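You operate a simulated robot arm through the tools that you are given. There is no shell and no other tool.

Carry out the task below with a simulated robot arm. There is one attempt and no reset: what you move stays moved.

JOB
Slide the three keypads on the glass plate up close to the long bar, side by side.
Fine: slide, don't lift: first purple band up to the bar, then teal up to purple, then grey up to teal, each square and within a finger's width; last slide the short bar up to the grey one; the long bar stays put.

Only the result counts: the job must be done as asked and must still hold three seconds after the hand-in. Knocking over, shifting, dropping, spilling or breaking anything else fails it.

ROBOT AND FRAMES
A 6-joint arm with a two-finger gripper, fixed in place. Base frame: the origin is at the foot of the arm, x ahead of it, y to its left, z up. Readings come in m, rad, newtons and seconds.
With the tool pointing down near the work surface it reaches from about 0.3 to 0.68 m from the base axis. Its first joint turns from -1.152 to 1.152 rad. Payload 2.45 kg.
The TCP is the grasp point between the finger pads, 0.03 m short of the fingertips. In the tool frame z runs along the fingers and y along their closing line. Largest opening 0.106 m; the body of the gripper starts 0.079 m behind the TCP.
Orientation is told as [roll, pitch, yaw] about the base's x, y, z axes, in that order, counted from this pose: with the fingers straight down and closing along the base's y, the tool's x points along the base's -x, its y along +y and its z along -z.

CONTROLS
- The arm moves only by the tool nudge_tool. Its argument "steps" is a list of rows, each an object (a shift or turn left out is 0, a gripper value left out holds the last) with "slide": the shift along the tool's x, y, z in m, a list of three; "rotation": the turn, a rotation vector about the tool's x, y, z in rad, a list of three. In form: [{"slide": [x, y, z], "rotation": [wx, wy, wz]}, ...]. A call has 1 to 20 rows; each row is the pose to reach, as a shift and turn from the pose commanded when the call began, along the tool's axes at that moment. "hand" is the closure, from 0 (fully open) to 1 (shut), set as the call begins (left out, the last holds). Each row takes 0.2 s and may step no farther than 0.05 m and 0.15 rad from the row before; otherwise, or with a gripper value out of range, the whole call is refused. A pose out of reach is approached as far as the arm can. The call stops where the force on the tool passes 80 N (or 10 N more than at its start, if that is more) or the arm is blocked; 0.2 s more then pass. Each finger travels about 0.153 m/s and halts on what it meets, pressing with about 30 N; the grip force reading is that of the motor and also rises with nothing between the fingers. The clock runs only during rows and for 0.2 s after the last one: add rows that repeat a pose to give the fingers time. It gives the time, the measured TCP pose, the force on the tool (base axes), the opening and the grip force at its end, in the units of the frame above (readings bear some noise), with the torque about the TCP (base axes, N m) and any sound that the robot's microphone picked up, and new pictures: "show" is both (left out), scene, wrist or none.
- Cameras (640 x 400 px; columns grow to the right, rows downward): "scene" is fixed at [0.0676, 0.4167, 1.3868]; the picture's right is [-0.56, -0.83, 0.00], its down [-0.54, 0.37, -0.76] and it looks along [0.63, -0.43, -0.65] (base axes); focal length 310 px, centre (320, 200). "wrist" rides on the gripper at [0.076, -0.002, -0.106] in the tool frame; the picture's right is [0.02, 1.00, 0.00], its down [-0.78, 0.02, -0.62] and it looks along [-0.62, 0.01, 0.78] (tool axes); focal length 247 px, centre (320, 200). There is no depth. A picture from a camera that has moved, and an enlarged one, comes with that camera's place and axes in the base frame and with its lens. The place of the scene camera against the robot may be out by one fixed shift of up to 0.025 m in any direction.
- enlarge(camera, box): a new picture of the part [left, top, right, bottom] of that camera's present view, enlarged. No time passes.
- close_job(): hands the job in; it is judged then, once.

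Nothing tells you positions but the pictures and the camera data. Unless the task says otherwise, let go and move clear before handing in.

The tools are called after "Call:" as name(argument=value, ...) on one line, values as JSON. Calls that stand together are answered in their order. nudge_tool: Moves the arm, as the interface text tells. Its arguments: {"type":"object","properties":{"steps":{"type":"array","items":{"type":"object","properties":{"slide":{"type":"array","items":{"type":"number"}},"rotation":{"type":"array","items":{"type":"number"}}}}},"hand":{"type":"number"},"show":{"type":"string","enum":["both","scene","wrist","none"]}},"required":["steps"]} The other tools are called the same way: enlarge (camera, box) takes an enlarged picture of a part of a camera's view; close_job () hands the job in.

At the start:

```text
t: 0.0
tcp_pos: [0.3084, -0.0429, 0.9936]
tool_rot: [-0.001, 0.001, 0.0]
wrist_force: [0.0, 0.4, -0.4]
wrist_torque: [-0.05, -0.03, -0.01]
opening: 0.1061
grasp_force: 0.0
```

scene: 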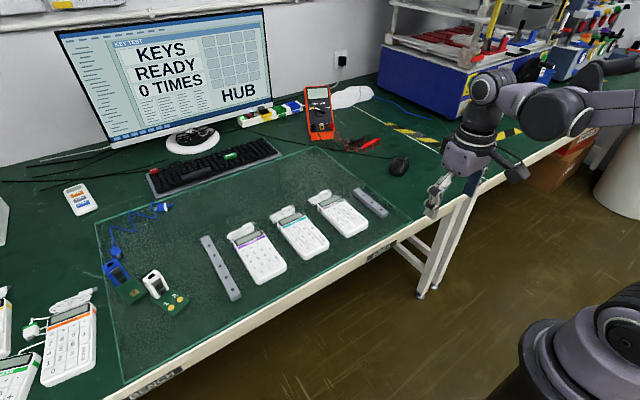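
wrist: 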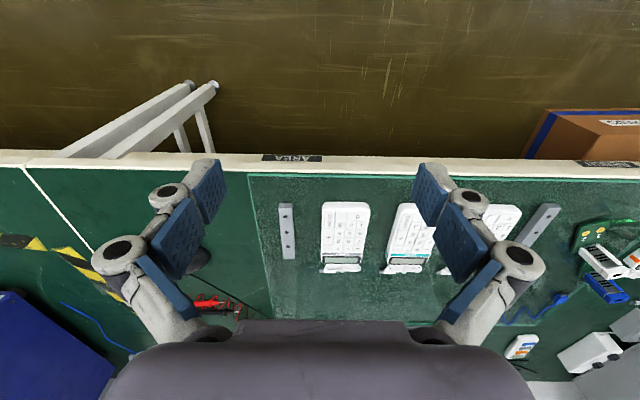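

I see a glass plate with three keypads between a long bar (left in the scene) and a short bar (right). I'll first take enlarged views to measure where things are.

Call:
enlarge(camera="scene", box=[180, 160, 420, 310])

Call:
enlarge(camera="wrist", box=[240, 150, 600, 375])

```text
2.67 times, centred on (300, 235) of scene
camera zoom: at [0.0676, 0.4167, 1.3868], right [-0.56, -0.83, 0.0], down [-0.54, 0.37, -0.76], along [0.63, -0.43, -0.65], focal length 826 px, centre (373, 107)
```

zoom: 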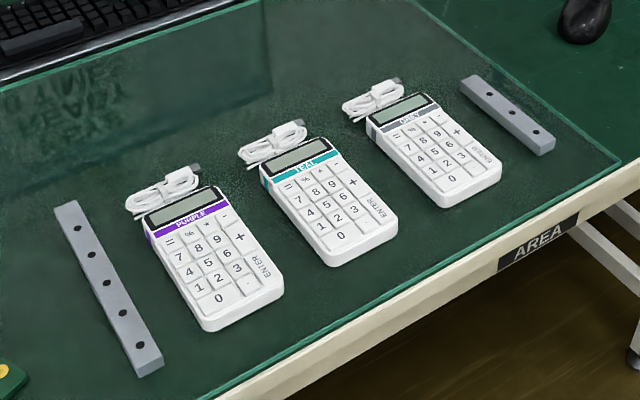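

```text
1.78 times, centred on (420, 262) of wrist
camera zoom: at [0.231, -0.0455, 1.1003], right [-0.02, 1.0, 0.0], down [0.78, 0.02, 0.62], along [0.62, 0.01, -0.78], focal length 439 px, centre (142, 89)
```

zoom: 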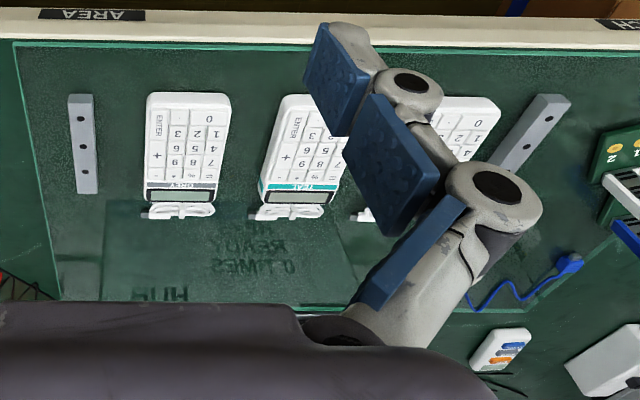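

The keypads lie in a row at roughly x 0.50–0.64: purple near y 0.26, teal near 0.13, grey near 0.0. The long bar is near y 0.355, the short bar near y -0.10, and the surface is at about z 0.76. I'll turn the gripper 90° so its fingers lie along the bar direction, and look from above.

Call:
nudge_tool(steps=[{"slide": [-0.0229, 0.0148, 0.0012], "rotation": [0, 0, -0.1428]}, {"slide": [-0.0457, 0.0296, 0.0025], "rotation": [0, 0, -0.2856]}, {"slide": [-0.0686, 0.0445, 0.0037], "rotation": [0, 0, -0.4284]}, {"slide": [-0.0915, 0.0593, 0.0049], "rotation": [0, 0, -0.5712]}, {"slide": [-0.1144, 0.0741, 0.0062], "rotation": [0, 0, -0.714]}, {"slide": [-0.1372, 0.0889, 0.0074], "rotation": [0, 0, -0.8568]}, {"slide": [-0.1601, 0.1037, 0.0087], "rotation": [0, 0, -0.9996]}, {"slide": [-0.183, 0.1185, 0.0099], "rotation": [0, 0, -1.1424]}, {"slide": [-0.2059, 0.1334, 0.0111], "rotation": [0, 0, -1.2852]}, {"slide": [-0.2287, 0.1482, 0.0124], "rotation": [0, 0, -1.428]}, {"slide": [-0.2516, 0.163, 0.0136], "rotation": [0, 0, -1.5708]}])

```text
t: 2.4
tcp_pos: [0.5604, 0.1222, 0.9785]
tool_rot: [0.001, 0.0, 1.575]
wrist_force: [-0.7, 0.8, -0.1]
wrist_torque: [0.0, -0.01, -0.03]
opening: 0.106
grasp_force: 0.1
camera wrist: at [0.5619, 0.044, 1.0854], right [-1.0, -0.02, 0.0], down [-0.02, 0.78, 0.62], along [-0.02, 0.62, -0.78], focal length 247 px, centre (320, 200)
```

scene: 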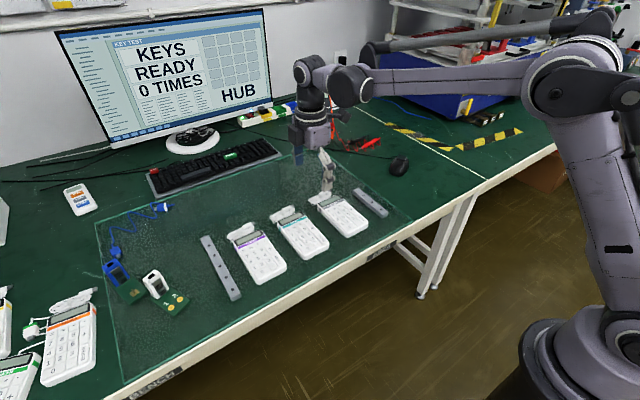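
wrist: 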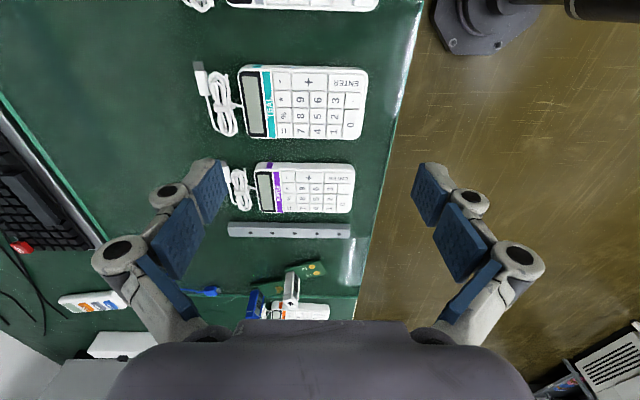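

The view is good. I'll enlarge it to measure edges accurately.

Call:
enlarge(camera="wrist", box=[180, 140, 420, 290])

Call:
enlarge(camera="wrist", box=[180, 0, 420, 150])

```text
2.67 times, centred on (300, 215) of wrist
camera zoom: at [0.5619, 0.044, 1.0854], right [-1.0, -0.02, 0.0], down [-0.02, 0.78, 0.62], along [-0.02, 0.62, -0.78], focal length 659 px, centre (373, 160)
```

zoom: 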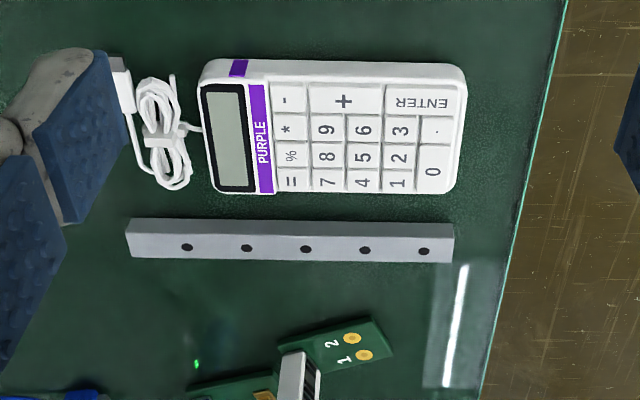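

```text
2.67 times, centred on (300, 75) of wrist
camera zoom: at [0.5619, 0.044, 1.0854], right [-1.0, -0.02, 0.0], down [-0.02, 0.78, 0.62], along [-0.02, 0.62, -0.78], focal length 659 px, centre (373, 533)
```

zoom: 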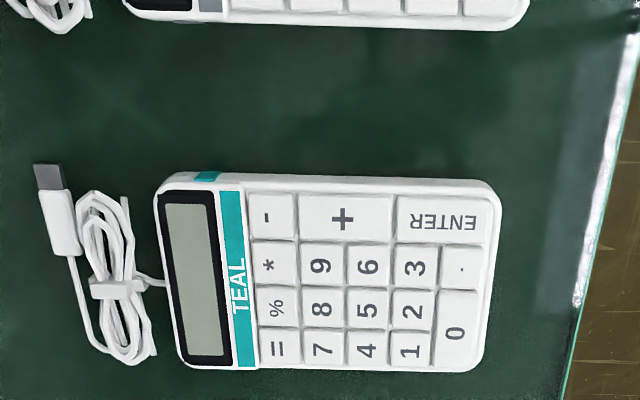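

Call:
enlarge(camera="wrist", box=[220, 150, 370, 244])

Call:
enlarge(camera="wrist", box=[180, 55, 390, 186])

```text
4.26 times, centred on (295, 197) of wrist
camera zoom: at [0.5619, 0.044, 1.0854], right [-1.0, -0.02, 0.0], down [-0.02, 0.78, 0.62], along [-0.02, 0.62, -0.78], focal length 1051 px, centre (426, 213)
```

zoom: 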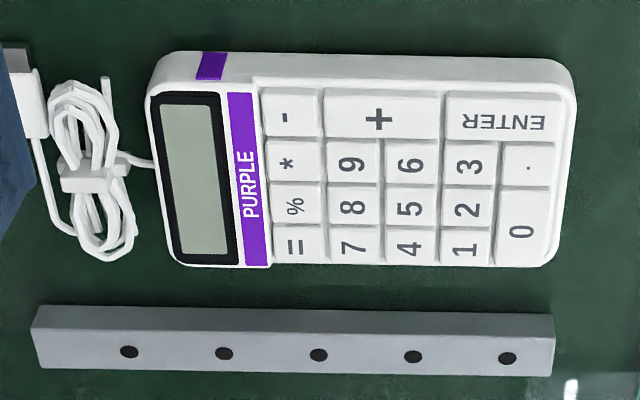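

```text
3.05 times, centred on (285, 120) of wrist
camera zoom: at [0.5619, 0.044, 1.0854], right [-1.0, -0.02, 0.0], down [-0.02, 0.78, 0.62], along [-0.02, 0.62, -0.78], focal length 753 px, centre (427, 442)
```

zoom: 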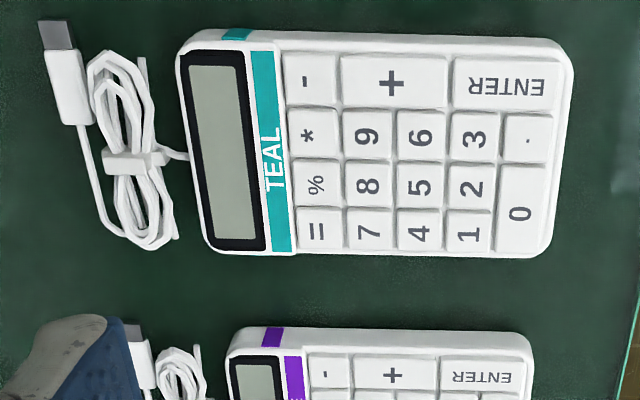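

The bar runs along x to within about half a degree, and the gap between teal and purple is centred near y 0.205. I'll narrow the fingers a little and move above that gap.

Call:
nudge_tool(steps=[{"slide": [-0.021, -0.004, 0.02]}, {"slide": [-0.042, -0.008, 0.04]}, {"slide": [-0.063, -0.012, 0.06]}, {"slide": [-0.083, -0.015, 0.08]}, {"slide": [-0.083, -0.015, 0.08]}], hand=0.2)

```text
t: 3.6
tcp_pos: [0.5758, 0.2032, 0.9004]
tool_rot: [-0.001, -0.001, 1.571]
wrist_force: [0.8, 0.0, -0.7]
wrist_torque: [0.02, -0.01, -0.01]
opening: 0.0848
grasp_force: 0.2
camera wrist: at [0.5768, 0.126, 1.0064], right [-1.0, -0.02, 0.0], down [-0.02, 0.78, 0.62], along [-0.01, 0.62, -0.78], focal length 247 px, centre (320, 200)
```

scene: 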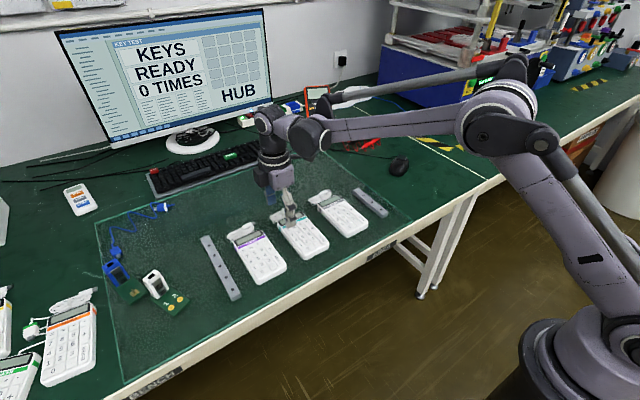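
wrist: 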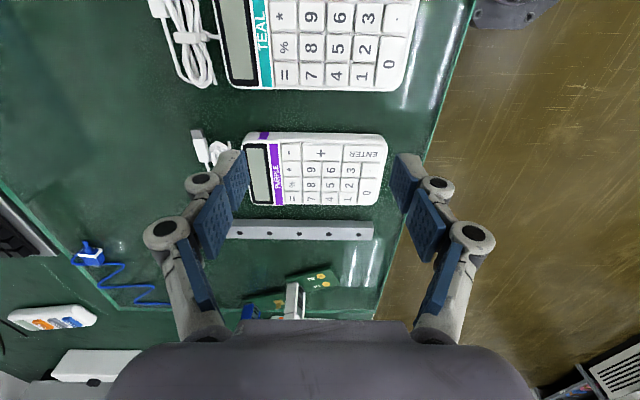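

Call:
enlarge(camera="wrist", box=[200, 110, 420, 248])

Call:
enlarge(camera="wrist", box=[200, 0, 440, 150])

```text
2.90 times, centred on (310, 179) of wrist
camera zoom: at [0.5768, 0.126, 1.0064], right [-1.0, -0.02, 0.0], down [-0.02, 0.78, 0.62], along [-0.01, 0.62, -0.78], focal length 716 px, centre (349, 261)
```

zoom: 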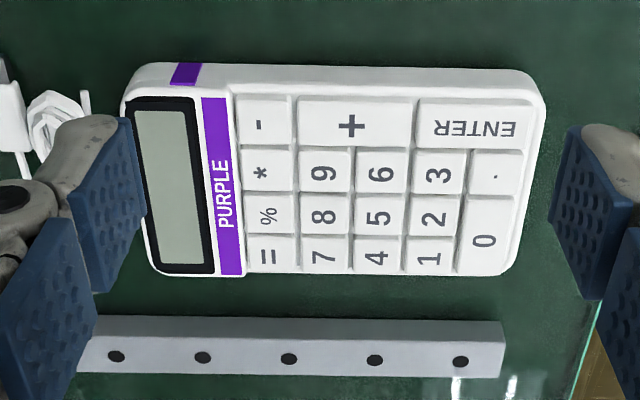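

```text
2.67 times, centred on (320, 75) of wrist
camera zoom: at [0.5768, 0.126, 1.0064], right [-1.0, -0.02, 0.0], down [-0.02, 0.78, 0.62], along [-0.01, 0.62, -0.78], focal length 659 px, centre (320, 533)
```

zoom: 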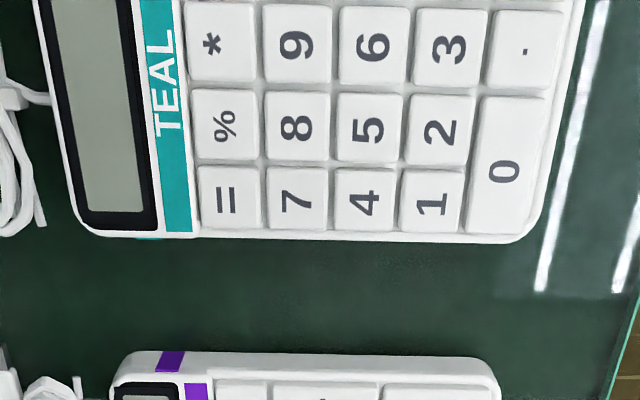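

The views give the glass at about z 0.762 and keypad tops at about 0.780. Teal's left edge is at y≈0.185, purple's right edge at y≈0.233, and the bar edge at y≈0.355. I'll lower the fingers into the gap between teal and purple, staying above the glass.

Call:
nudge_tool(steps=[{"slide": [-0.006, 0.0, 0.02]}, {"slide": [-0.006, 0.0, 0.04]}, {"slide": [-0.006, 0.0, 0.06]}, {"slide": [-0.006, 0.0, 0.075]}, {"slide": [-0.006, 0.0, 0.085]}, {"slide": [-0.006, 0.0, 0.095]}, {"slide": [-0.006, 0.0, 0.099]}])

```text
t: 5.2
tcp_pos: [0.5744, 0.2091, 0.8023]
tool_rot: [0.002, -0.001, 1.572]
wrist_force: [-0.1, 1.0, 0.2]
wrist_torque: [-0.01, -0.06, 0.0]
opening: 0.0848
grasp_force: 0.1
camera wrist: at [0.5752, 0.1328, 0.9081], right [-1.0, -0.02, 0.0], down [-0.02, 0.78, 0.62], along [-0.01, 0.62, -0.78], focal length 247 px, centre (320, 200)
```

scene: 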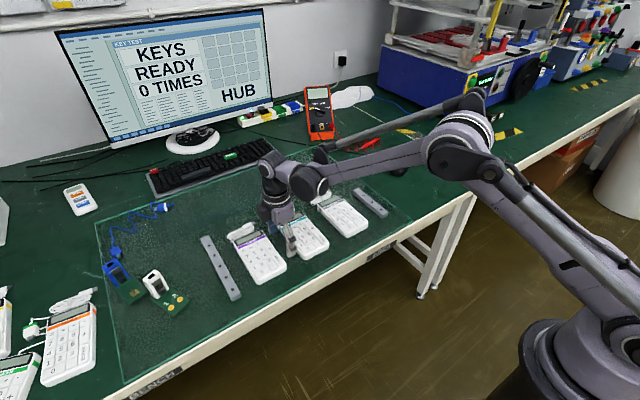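
wrist: 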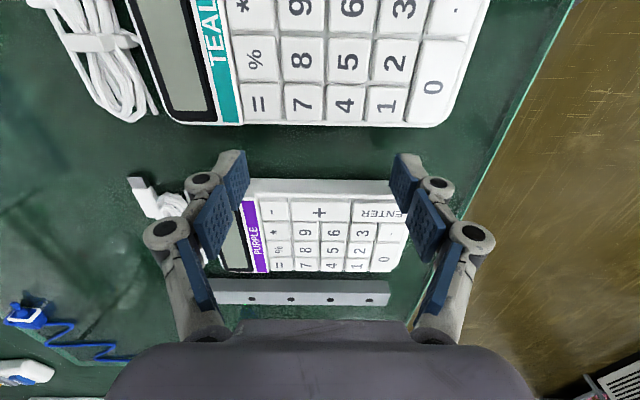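

Call:
enlarge(camera="wrist", box=[180, 110, 460, 285])

Call:
enlarge(camera="scene", box=[190, 170, 350, 310])

```text
2.29 times, centred on (320, 198) of wrist
camera zoom: at [0.5752, 0.1328, 0.9081], right [-1.0, -0.02, 0.0], down [-0.02, 0.78, 0.62], along [-0.01, 0.62, -0.78], focal length 564 px, centre (320, 206)
```

zoom: 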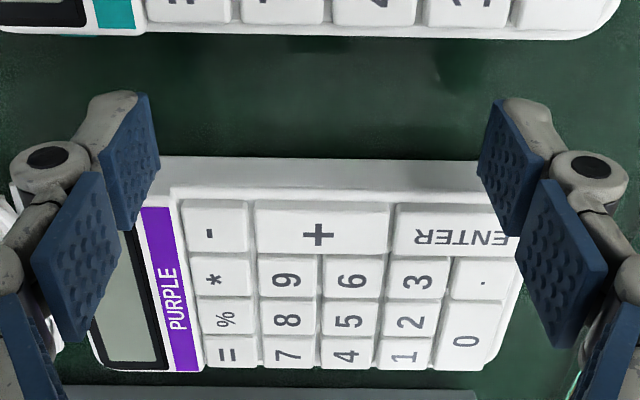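

```text
2.86 times, centred on (270, 240) of scene
camera zoom: at [0.0676, 0.4167, 1.3868], right [-0.56, -0.83, 0.0], down [-0.54, 0.37, -0.76], along [0.63, -0.43, -0.65], focal length 885 px, centre (463, 86)
```

zoom: 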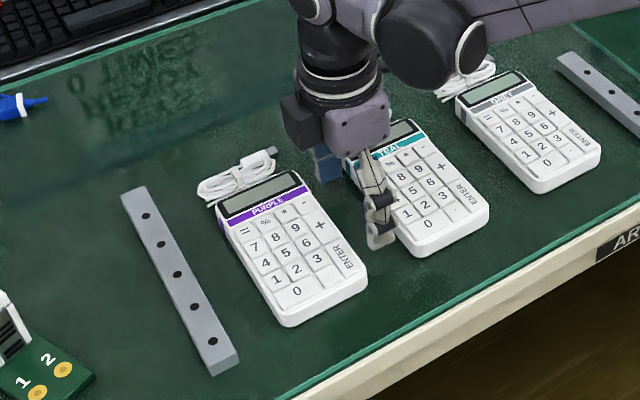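

The fingers sit in the gap with clearance on both sides. I'll lower 5 mm more and check the force, and then start pushing purple slowly toward the bar.

Call:
nudge_tool(steps=[{"slide": [0, 0, 0.0025]}, {"slide": [0, 0, 0.005]}, {"slide": [0, 0, 0.005]}], show="wrist")

```text
t: 6.0
tcp_pos: [0.5748, 0.2089, 0.7959]
tool_rot: [0.0, 0.001, 1.571]
wrist_force: [0.3, 0.2, -0.6]
wrist_torque: [0.0, -0.01, 0.0]
opening: 0.0847
grasp_force: 0.0
camera wrist: at [0.5756, 0.132, 0.9028], right [-1.0, -0.02, 0.0], down [-0.02, 0.78, 0.62], along [-0.01, 0.62, -0.78], focal length 247 px, centre (320, 200)
```

wrist: 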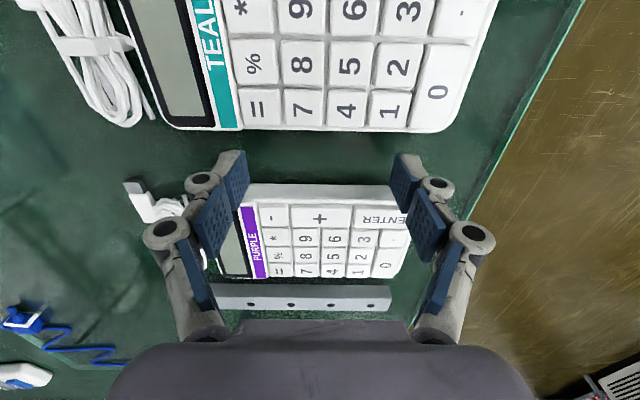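

There's no contact with the glass. Now I'll push purple gently toward the bar and stop well short of it.

Call:
nudge_tool(steps=[{"slide": [-0.005, 0, 0]}, {"slide": [-0.01, 0, 0]}, {"slide": [-0.015, 0, 0]}, {"slide": [-0.02, 0, 0]}, {"slide": [-0.025, 0, 0]}, {"slide": [-0.03, 0, 0]}, {"slide": [-0.035, 0, 0]}])

```text
t: 7.6
tcp_pos: [0.574, 0.2443, 0.7969]
tool_rot: [0.0, 0.0, 1.571]
wrist_force: [-0.8, 0.3, -0.3]
wrist_torque: [0.02, 0.0, 0.02]
opening: 0.0847
grasp_force: 0.1
camera wrist: at [0.5754, 0.1672, 0.9026], right [-1.0, -0.02, 0.0], down [-0.02, 0.78, 0.62], along [-0.01, 0.62, -0.78], focal length 247 px, centre (320, 200)
```

scene: 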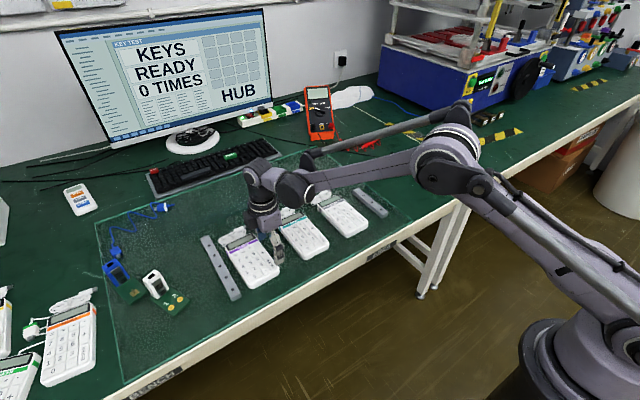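
wrist: 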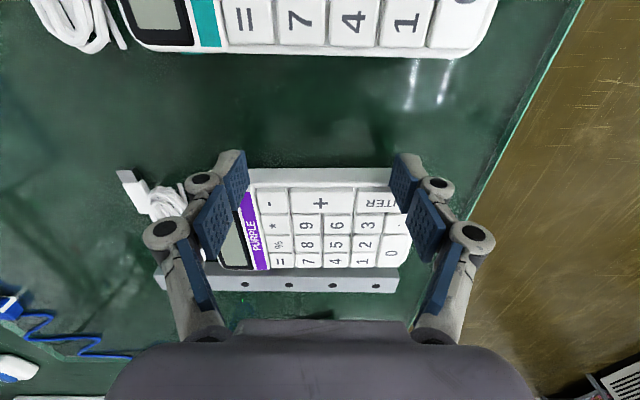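

Call:
enlarge(camera="wrist", box=[180, 140, 460, 315])

Call:
enlarge(camera="scene", box=[190, 210, 300, 310])

Call:
enlarge(camera="wrist", box=[220, 240, 420, 305])

```text
2.29 times, centred on (320, 228) of wrist
camera zoom: at [0.5754, 0.1672, 0.9026], right [-1.0, -0.02, 0.0], down [-0.02, 0.78, 0.62], along [-0.01, 0.62, -0.78], focal length 564 px, centre (320, 137)
```

zoom: 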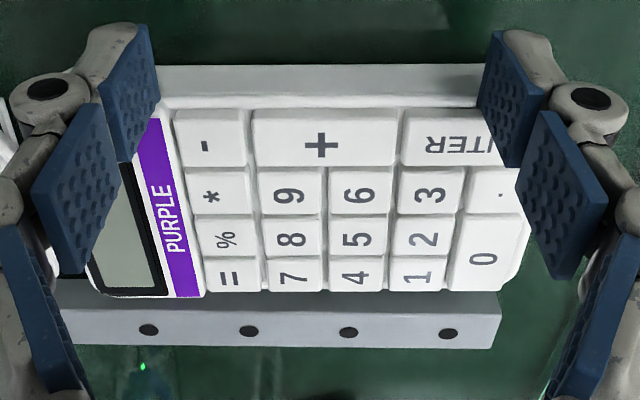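

```text
4.00 times, centred on (245, 260) of scene
camera zoom: at [0.0676, 0.4167, 1.3868], right [-0.56, -0.83, 0.0], down [-0.54, 0.37, -0.76], along [0.63, -0.43, -0.65], focal length 1239 px, centre (620, -40)
```

zoom: 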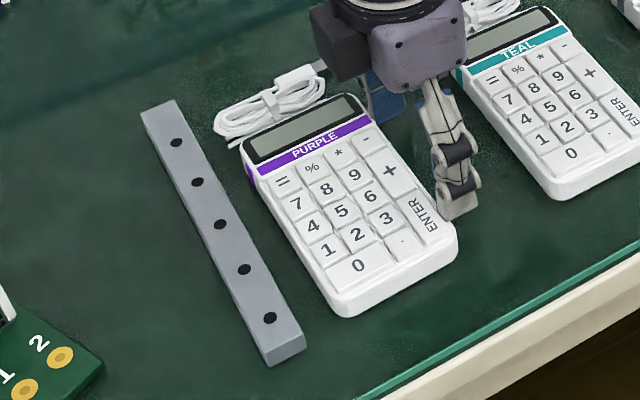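

```text
3.20 times, centred on (320, 272) of wrist
camera zoom: at [0.5754, 0.1672, 0.9026], right [-1.0, -0.02, 0.0], down [-0.02, 0.78, 0.62], along [-0.01, 0.62, -0.78], focal length 790 px, centre (320, -32)
```

zoom: 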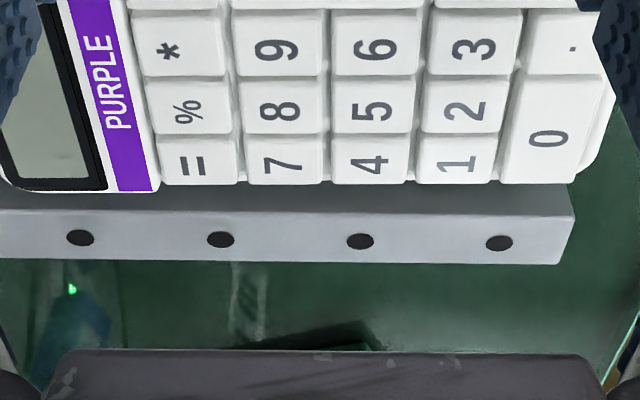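

Call:
enlarge(camera="wrist", box=[210, 255, 320, 300])

Call:
enlarge(camera="wrist", box=[310, 255, 420, 300])

Call:
enlarge(camera="wrist", box=[210, 140, 320, 200])

Call:
enlarge(camera="wrist", box=[330, 140, 440, 200])

```text
5.82 times, centred on (265, 278) of wrist
camera zoom: at [0.5754, 0.1672, 0.9026], right [-1.0, -0.02, 0.0], down [-0.02, 0.78, 0.62], along [-0.01, 0.62, -0.78], focal length 1437 px, centre (640, -251)
```

zoom: 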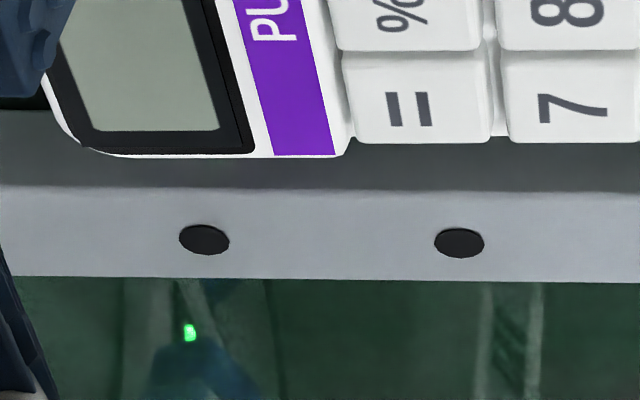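

```text
5.82 times, centred on (365, 278) of wrist
camera zoom: at [0.5754, 0.1672, 0.9026], right [-1.0, -0.02, 0.0], down [-0.02, 0.78, 0.62], along [-0.01, 0.62, -0.78], focal length 1437 px, centre (58, -251)
```

zoom: 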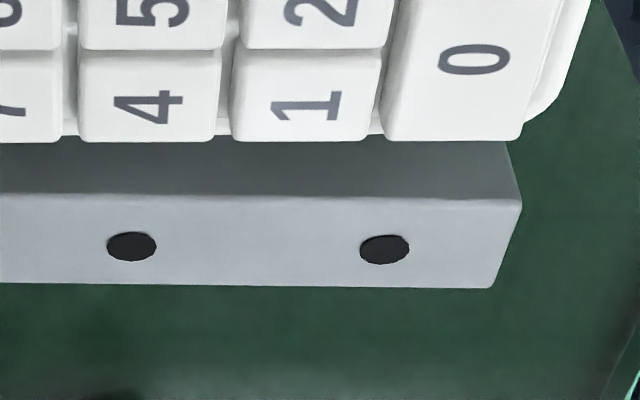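

```text
5.82 times, centred on (265, 170) of wrist
camera zoom: at [0.5754, 0.1672, 0.9026], right [-1.0, -0.02, 0.0], down [-0.02, 0.78, 0.62], along [-0.01, 0.62, -0.78], focal length 1437 px, centre (640, 374)
```

zoom: 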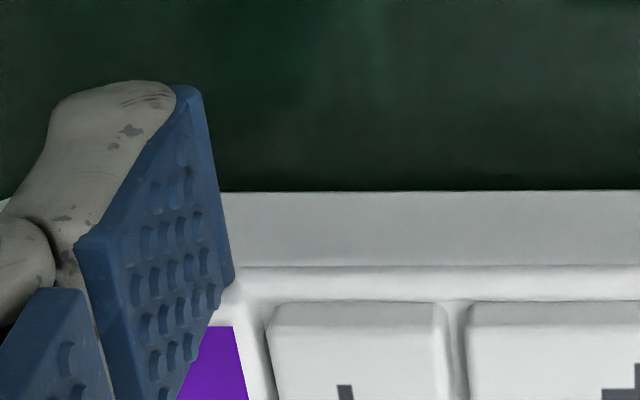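

```text
5.82 times, centred on (385, 170) of wrist
camera zoom: at [0.5754, 0.1672, 0.9026], right [-1.0, -0.02, 0.0], down [-0.02, 0.78, 0.62], along [-0.01, 0.62, -0.78], focal length 1437 px, centre (-58, 374)
```

zoom: 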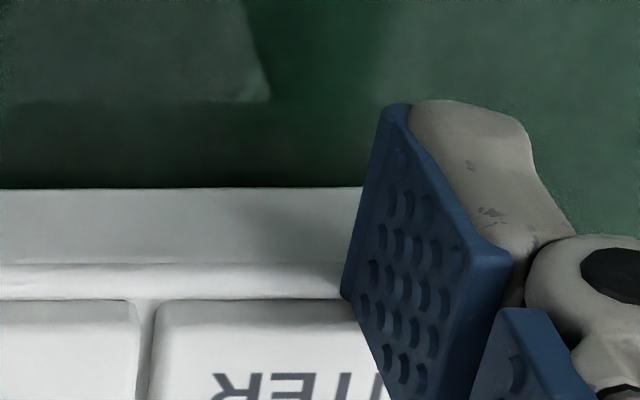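

Purple has moved and the gap to the bar is now about 15 mm, but purple has turned roughly 2°. The tips look higher than expected, touching only its upper rim. I'll back off, lower a bit more with a force check, and then re-push squarely.

Call:
nudge_tool(steps=[{"slide": [0.005, 0, 0]}, {"slide": [0.005, 0, 0.003]}, {"slide": [0.005, 0, 0.006]}, {"slide": [0.005, 0, 0.006]}], show="wrist")

```text
t: 8.6
tcp_pos: [0.5726, 0.2406, 0.7914]
tool_rot: [0.0, 0.0, 1.571]
wrist_force: [-0.2, -0.1, -0.1]
wrist_torque: [-0.01, 0.0, 0.05]
opening: 0.0847
grasp_force: 0.0
camera wrist: at [0.5746, 0.1629, 0.8963], right [-1.0, -0.02, 0.0], down [-0.02, 0.78, 0.62], along [-0.01, 0.62, -0.78], focal length 247 px, centre (320, 200)
```

wrist: 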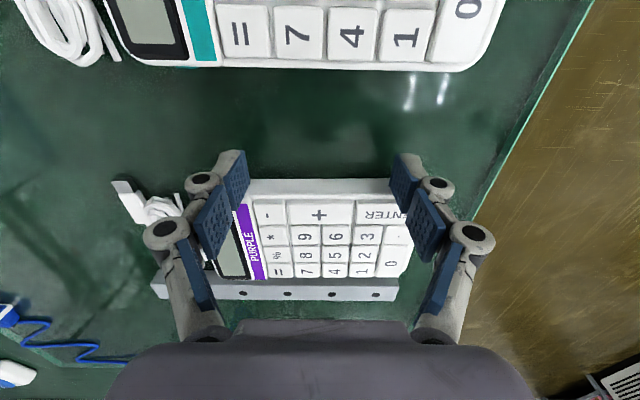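

Call:
nudge_tool(steps=[{"slide": [0, 0, 0.0015]}, {"slide": [0, 0, 0.003]}, {"slide": [0, 0, 0.003]}], show="wrist")

Call:
enlarge(camera="wrist", box=[210, 136, 320, 204])

Call:
enlarge(camera="wrist", box=[330, 136, 440, 204])

```text
t: 9.4
tcp_pos: [0.5741, 0.239, 0.7875]
tool_rot: [0.001, 0.001, 1.57]
wrist_force: [-0.3, -0.1, -0.3]
wrist_torque: [0.0, 0.01, 0.02]
opening: 0.0847
grasp_force: 0.1
camera wrist: at [0.5747, 0.1622, 0.893], right [-1.0, -0.02, 0.0], down [-0.02, 0.78, 0.62], along [-0.01, 0.62, -0.78], focal length 247 px, centre (320, 200)
```

wrist: 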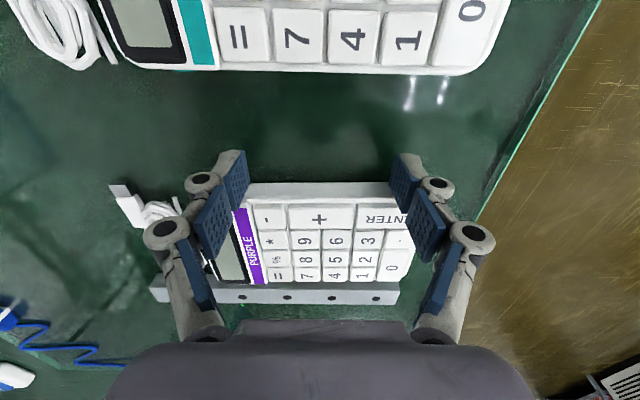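

```text
5.82 times, centred on (265, 170) of wrist
camera zoom: at [0.5747, 0.1622, 0.893], right [-1.0, -0.02, 0.0], down [-0.02, 0.78, 0.62], along [-0.01, 0.62, -0.78], focal length 1437 px, centre (640, 374)
```

zoom: 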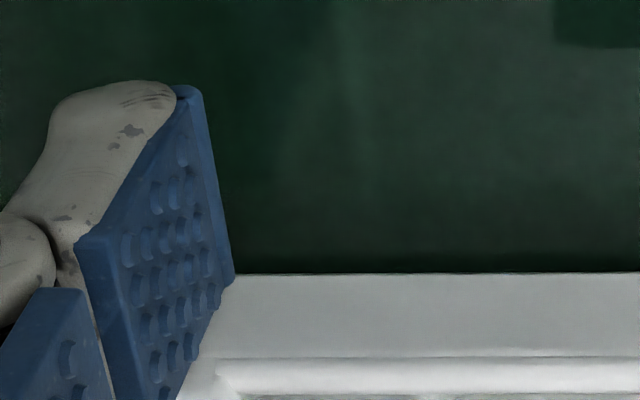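

```text
5.82 times, centred on (385, 170) of wrist
camera zoom: at [0.5747, 0.1622, 0.893], right [-1.0, -0.02, 0.0], down [-0.02, 0.78, 0.62], along [-0.01, 0.62, -0.78], focal length 1437 px, centre (-58, 374)
```

zoom: 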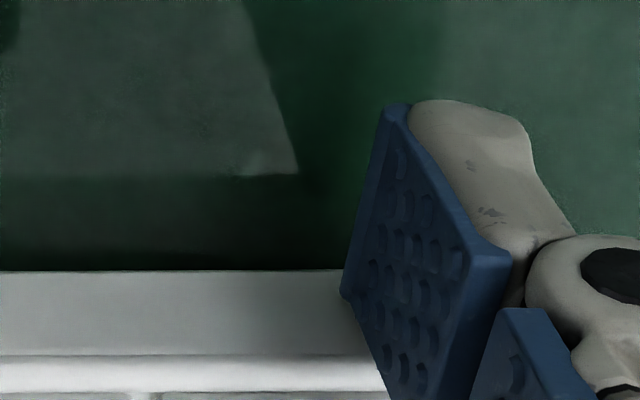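

The fingertips are now about 5 mm above the glass with good side contact height. I'll push purple the rest of the way in small steps.

Call:
nudge_tool(steps=[{"slide": [-0.003, 0, 0]}, {"slide": [-0.006, 0, 0]}, {"slide": [-0.008, 0, 0]}, {"slide": [-0.01, 0, 0]}, {"slide": [-0.012, 0, 0]}, {"slide": [-0.012, 0, 0]}])

Call:
enlarge(camera="wrist", box=[210, 136, 320, 204])

Call:
enlarge(camera="wrist", box=[330, 136, 440, 204])

Call:
enlarge(camera="wrist", box=[210, 245, 320, 313])

Call:
enlarge(camera="wrist", box=[310, 245, 420, 313])

```text
t: 10.8
tcp_pos: [0.5745, 0.2513, 0.7874]
tool_rot: [0.0, -0.002, 1.572]
wrist_force: [-0.4, -0.7, -0.4]
wrist_torque: [-0.01, -0.03, -0.02]
opening: 0.0847
grasp_force: 0.5
camera wrist: at [0.5761, 0.1738, 0.8939], right [-1.0, -0.02, 0.0], down [-0.02, 0.78, 0.62], along [-0.01, 0.62, -0.78], focal length 247 px, centre (320, 200)
```

scene: 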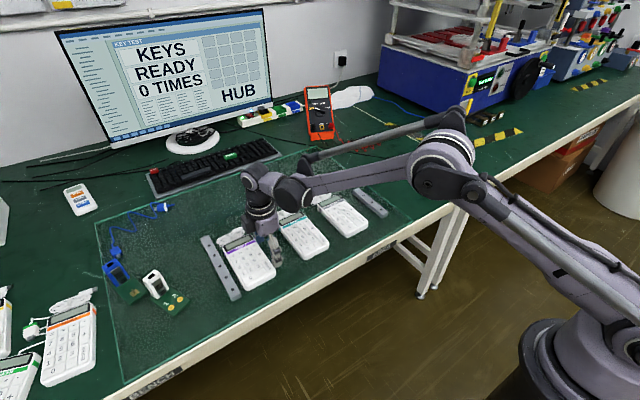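
wrist: 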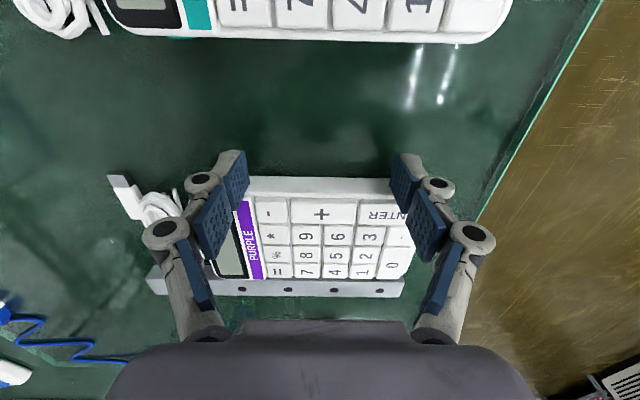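

```text
5.82 times, centred on (265, 170) of wrist
camera zoom: at [0.5761, 0.1738, 0.8939], right [-1.0, -0.02, 0.0], down [-0.02, 0.78, 0.62], along [-0.01, 0.62, -0.78], focal length 1437 px, centre (640, 374)
```

zoom: 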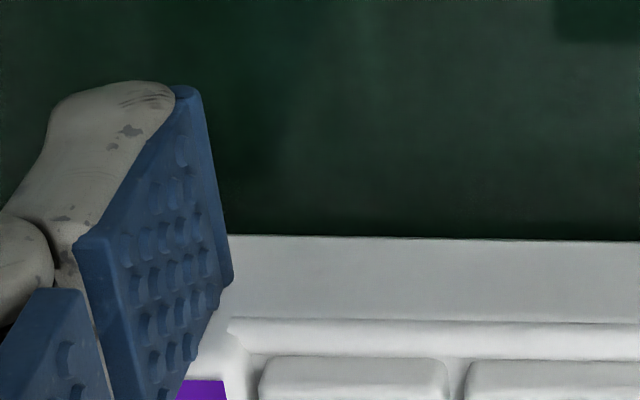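

```text
5.82 times, centred on (385, 170) of wrist
camera zoom: at [0.5761, 0.1738, 0.8939], right [-1.0, -0.02, 0.0], down [-0.02, 0.78, 0.62], along [-0.01, 0.62, -0.78], focal length 1437 px, centre (-58, 374)
```

zoom: 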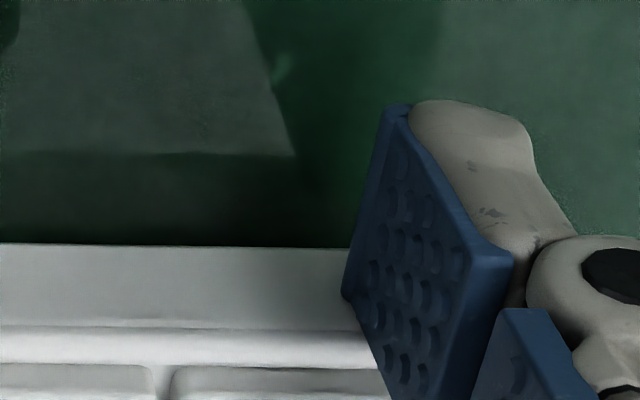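

```text
5.82 times, centred on (265, 279) of wrist
camera zoom: at [0.5761, 0.1738, 0.8939], right [-1.0, -0.02, 0.0], down [-0.02, 0.78, 0.62], along [-0.01, 0.62, -0.78], focal length 1437 px, centre (640, -260)
```

zoom: 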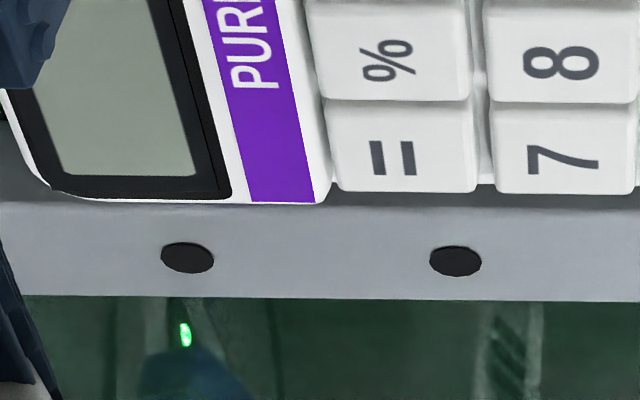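

```text
5.82 times, centred on (365, 279) of wrist
camera zoom: at [0.5761, 0.1738, 0.8939], right [-1.0, -0.02, 0.0], down [-0.02, 0.78, 0.62], along [-0.01, 0.62, -0.78], focal length 1437 px, centre (58, -260)
```

zoom: 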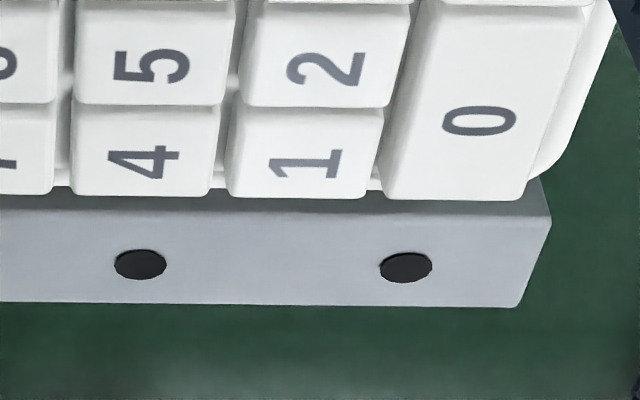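

Call:
enlarge(camera="scene", box=[195, 220, 285, 305])

```text
4.71 times, centred on (240, 262) of scene
camera zoom: at [0.0676, 0.4167, 1.3868], right [-0.56, -0.83, 0.0], down [-0.54, 0.37, -0.76], along [0.63, -0.43, -0.65], focal length 1458 px, centre (696, -94)
```

zoom: 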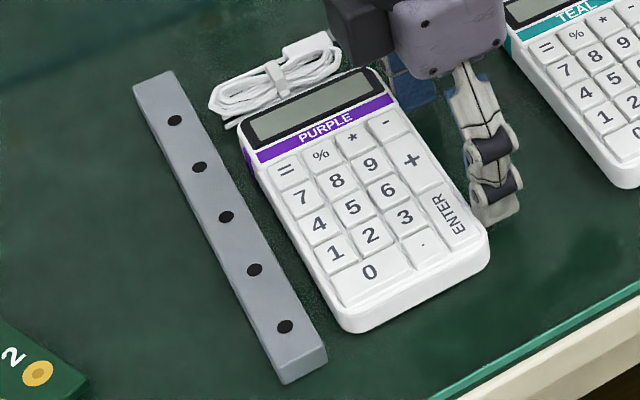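

Purple is now parallel to the bar with a gap of roughly 5–8 mm. I'll back off, lift and look from more directly above to measure the gap.

Call:
nudge_tool(steps=[{"slide": [0.005, 0, 0]}, {"slide": [0.005, 0, -0.03]}, {"slide": [0.005, 0.005, -0.07]}, {"slide": [-0.03, 0.01, -0.1]}, {"slide": [-0.065, 0.02, -0.11]}, {"slide": [-0.095, 0.025, -0.115]}, {"slide": [-0.095, 0.025, -0.115]}], show="wrist")

Call:
enlarge(camera="wrist", box=[190, 20, 430, 170])

Call:
enlarge(camera="wrist", box=[190, 70, 320, 151])

Call:
enlarge(camera="wrist", box=[300, 70, 430, 151])

```text
t: 12.4
tcp_pos: [0.5493, 0.3464, 0.9058]
tool_rot: [0.0, 0.0, 1.57]
wrist_force: [0.4, 0.3, 0.3]
wrist_torque: [-0.01, 0.0, -0.02]
opening: 0.0849
grasp_force: 0.0
camera wrist: at [0.5507, 0.2692, 1.0114], right [-1.0, -0.02, 0.0], down [-0.02, 0.78, 0.62], along [-0.01, 0.62, -0.78], focal length 247 px, centre (320, 200)
```

wrist: 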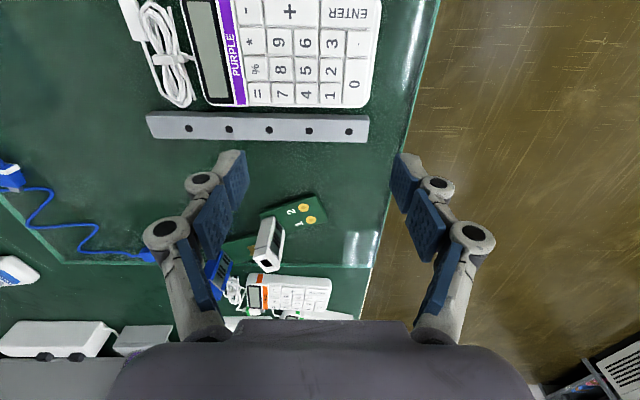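

```text
2.67 times, centred on (310, 95) of wrist
camera zoom: at [0.5507, 0.2692, 1.0114], right [-1.0, -0.02, 0.0], down [-0.02, 0.78, 0.62], along [-0.01, 0.62, -0.78], focal length 659 px, centre (347, 480)
```

zoom: 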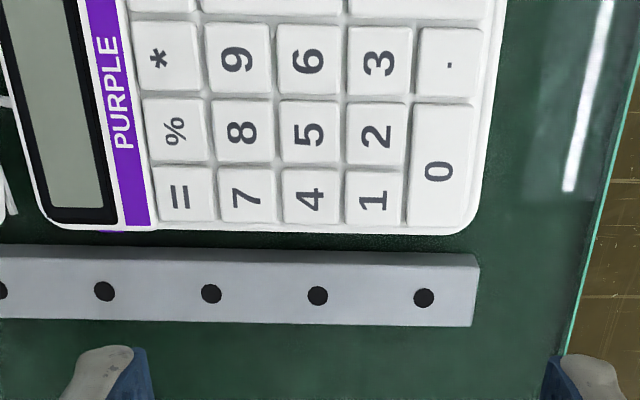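

```text
4.92 times, centred on (255, 110) of wrist
camera zoom: at [0.5507, 0.2692, 1.0114], right [-1.0, -0.02, 0.0], down [-0.02, 0.78, 0.62], along [-0.01, 0.62, -0.78], focal length 1216 px, centre (640, 641)
```

zoom: 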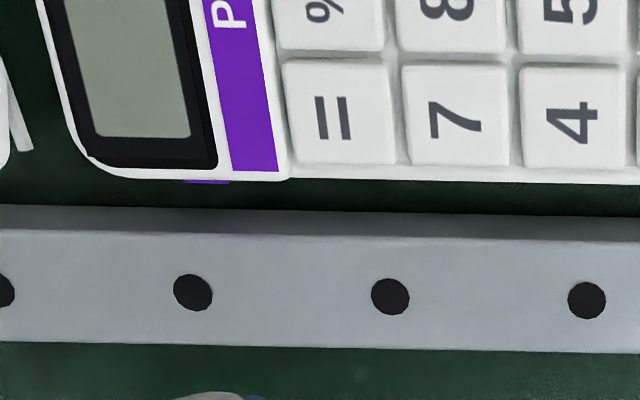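

```text
4.92 times, centred on (365, 110) of wrist
camera zoom: at [0.5507, 0.2692, 1.0114], right [-1.0, -0.02, 0.0], down [-0.02, 0.78, 0.62], along [-0.01, 0.62, -0.78], focal length 1216 px, centre (98, 641)
```

zoom: 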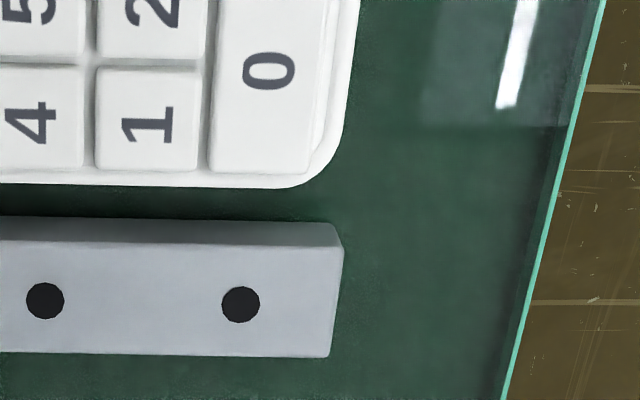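

Purple is parallel to the bar with about 8 mm of gap. I'll go back and push about 4 mm more.

Call:
nudge_tool(steps=[{"slide": [0.04, -0.01, 0.01]}, {"slide": [0.08, -0.02, 0.03]}, {"slide": [0.1061, -0.025, 0.06]}, {"slide": [0.1061, -0.025, 0.09]}, {"slide": [0.1061, -0.025, 0.105]}, {"slide": [0.1061, -0.025, 0.115]}, {"slide": [0.102, -0.025, 0.115]}, {"slide": [0.098, -0.025, 0.115]}, {"slide": [0.095, -0.025, 0.115]}, {"slide": [0.093, -0.025, 0.115]}, {"slide": [0.091, -0.025, 0.115]}, {"slide": [0.091, -0.025, 0.115]}])

Call:
enlarge(camera="wrist", box=[180, 140, 460, 315])

Call:
enlarge(camera="wrist", box=[180, 0, 500, 200])

```text
t: 15.0
tcp_pos: [0.5738, 0.257, 0.7876]
tool_rot: [0.0, -0.001, 1.571]
wrist_force: [0.0, 0.2, -0.5]
wrist_torque: [0.01, 0.01, -0.01]
opening: 0.0851
grasp_force: 0.1
camera wrist: at [0.5755, 0.1786, 0.8938], right [-1.0, -0.02, 0.0], down [-0.02, 0.78, 0.62], along [-0.01, 0.62, -0.78], focal length 247 px, centre (320, 200)
```

scene: 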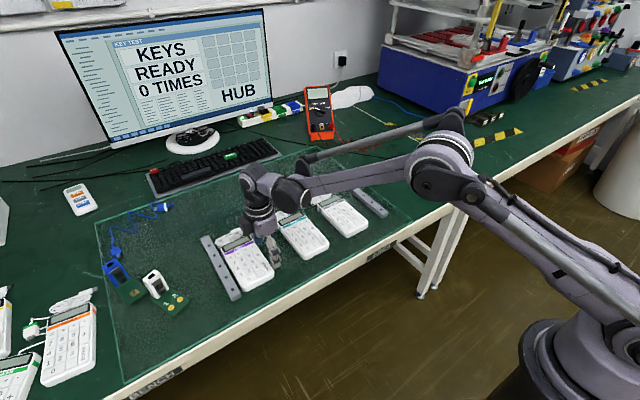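
wrist: 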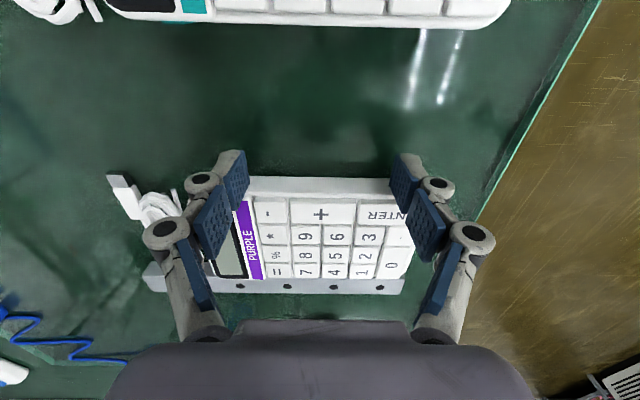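

```text
2.29 times, centred on (320, 228) of wrist
camera zoom: at [0.5755, 0.1786, 0.8938], right [-1.0, -0.02, 0.0], down [-0.02, 0.78, 0.62], along [-0.01, 0.62, -0.78], focal length 564 px, centre (320, 137)
```

zoom: 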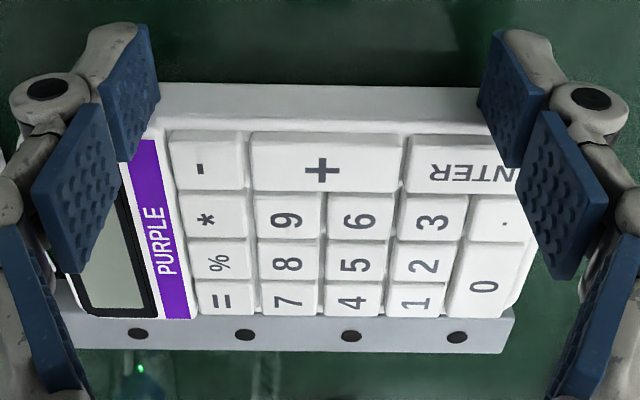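

```text
2.00 times, centred on (340, 100) of wrist
camera zoom: at [0.5755, 0.1786, 0.8938], right [-1.0, -0.02, 0.0], down [-0.02, 0.78, 0.62], along [-0.01, 0.62, -0.78], focal length 494 px, centre (280, 400)
```

zoom: 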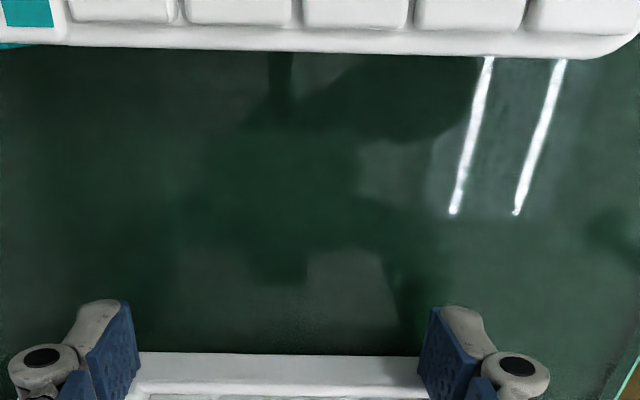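

Purple is in place with roughly 4–5 mm left to the bar. Next I'll lift and move above the gap between grey and teal.

Call:
nudge_tool(steps=[{"slide": [0.005, 0, 0]}, {"slide": [0.007, 0, -0.03]}, {"slide": [0.015, 0, -0.07]}, {"slide": [0.05, 0, -0.1]}, {"slide": [0.095, 0, -0.1]}, {"slide": [0.14, 0, -0.1]}, {"slide": [0.177, 0, -0.1]}, {"slide": [0.177, 0, -0.1]}])

Call:
enlarge(camera="wrist", box=[180, 100, 460, 275])

Call:
enlarge(camera="wrist", box=[180, 0, 460, 175])

```text
t: 16.8
tcp_pos: [0.5742, 0.0773, 0.8868]
tool_rot: [-0.001, 0.002, 1.571]
wrist_force: [0.6, -1.4, 0.0]
wrist_torque: [0.03, 0.02, -0.05]
opening: 0.0849
grasp_force: 0.0
camera wrist: at [0.5751, 0.0006, 0.9923], right [-1.0, -0.02, 0.0], down [-0.02, 0.78, 0.62], along [-0.01, 0.62, -0.78], focal length 247 px, centre (320, 200)
```

scene: 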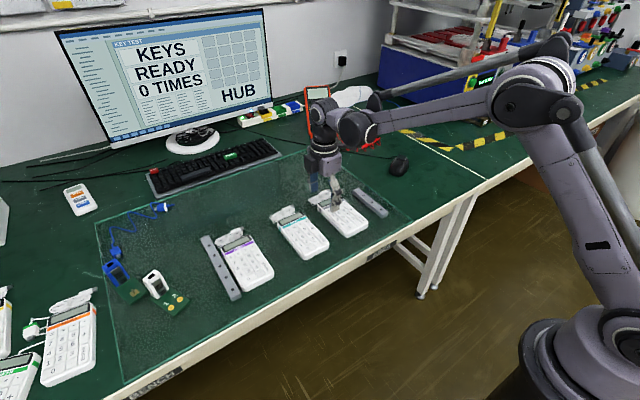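
wrist: 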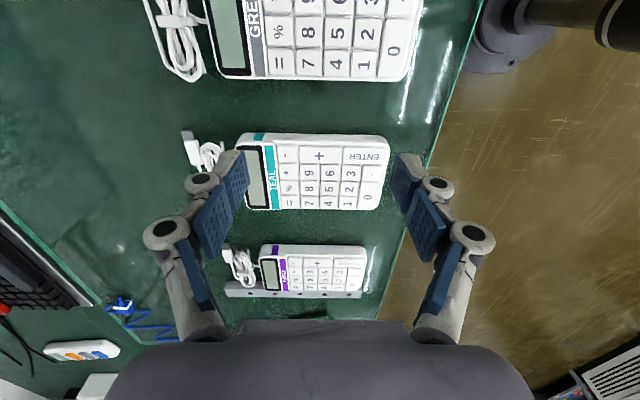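

```text
2.29 times, centred on (320, 188) of wrist
camera zoom: at [0.5751, 0.0006, 0.9923], right [-1.0, -0.02, 0.0], down [-0.02, 0.78, 0.62], along [-0.01, 0.62, -0.78], focal length 564 px, centre (320, 229)
```

zoom: 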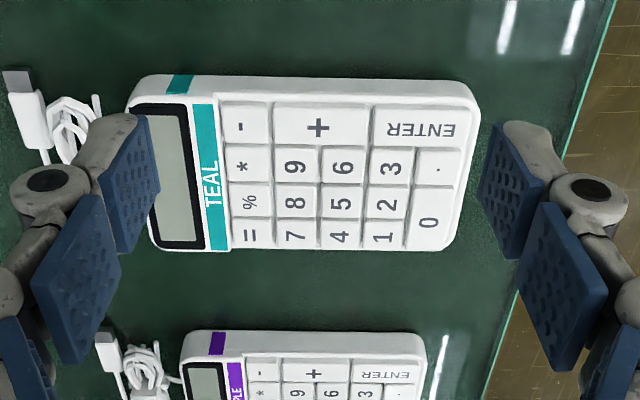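

```text
2.29 times, centred on (320, 88) of wrist
camera zoom: at [0.5751, 0.0006, 0.9923], right [-1.0, -0.02, 0.0], down [-0.02, 0.78, 0.62], along [-0.01, 0.62, -0.78], focal length 564 px, centre (320, 457)
```

zoom: 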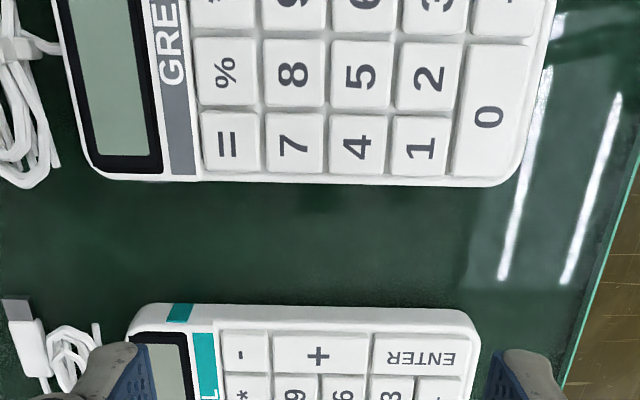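

The gap between grey and teal spans y≈0.050 to 0.101. I'll lower into its middle, at y≈0.076.

Call:
nudge_tool(steps=[{"slide": [0.0024, -0.003, 0.03]}, {"slide": [0.0024, -0.003, 0.06]}, {"slide": [0.0024, -0.003, 0.08]}, {"slide": [0.0024, -0.003, 0.092]}, {"slide": [0.0024, -0.003, 0.1]}, {"slide": [0.0024, -0.003, 0.1]}])

```text
t: 18.2
tcp_pos: [0.5784, 0.0754, 0.7861]
tool_rot: [-0.001, 0.0, 1.572]
wrist_force: [0.6, 0.0, -0.5]
wrist_torque: [0.04, -0.02, 0.01]
opening: 0.0847
grasp_force: 0.0
camera wrist: at [0.5797, -0.0019, 0.893], right [-1.0, -0.02, 0.0], down [-0.02, 0.78, 0.62], along [-0.01, 0.62, -0.78], focal length 247 px, centre (320, 200)
```

scene: 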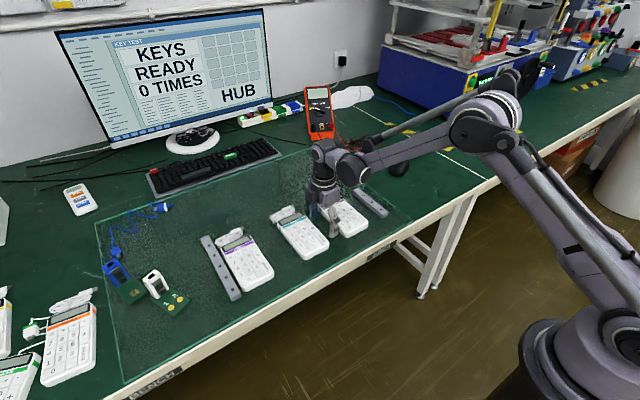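
wrist: 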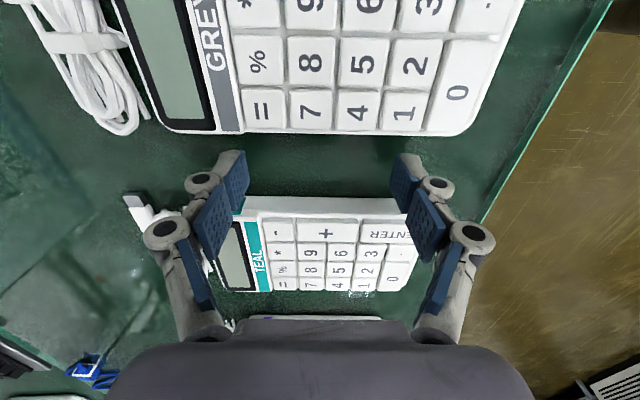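

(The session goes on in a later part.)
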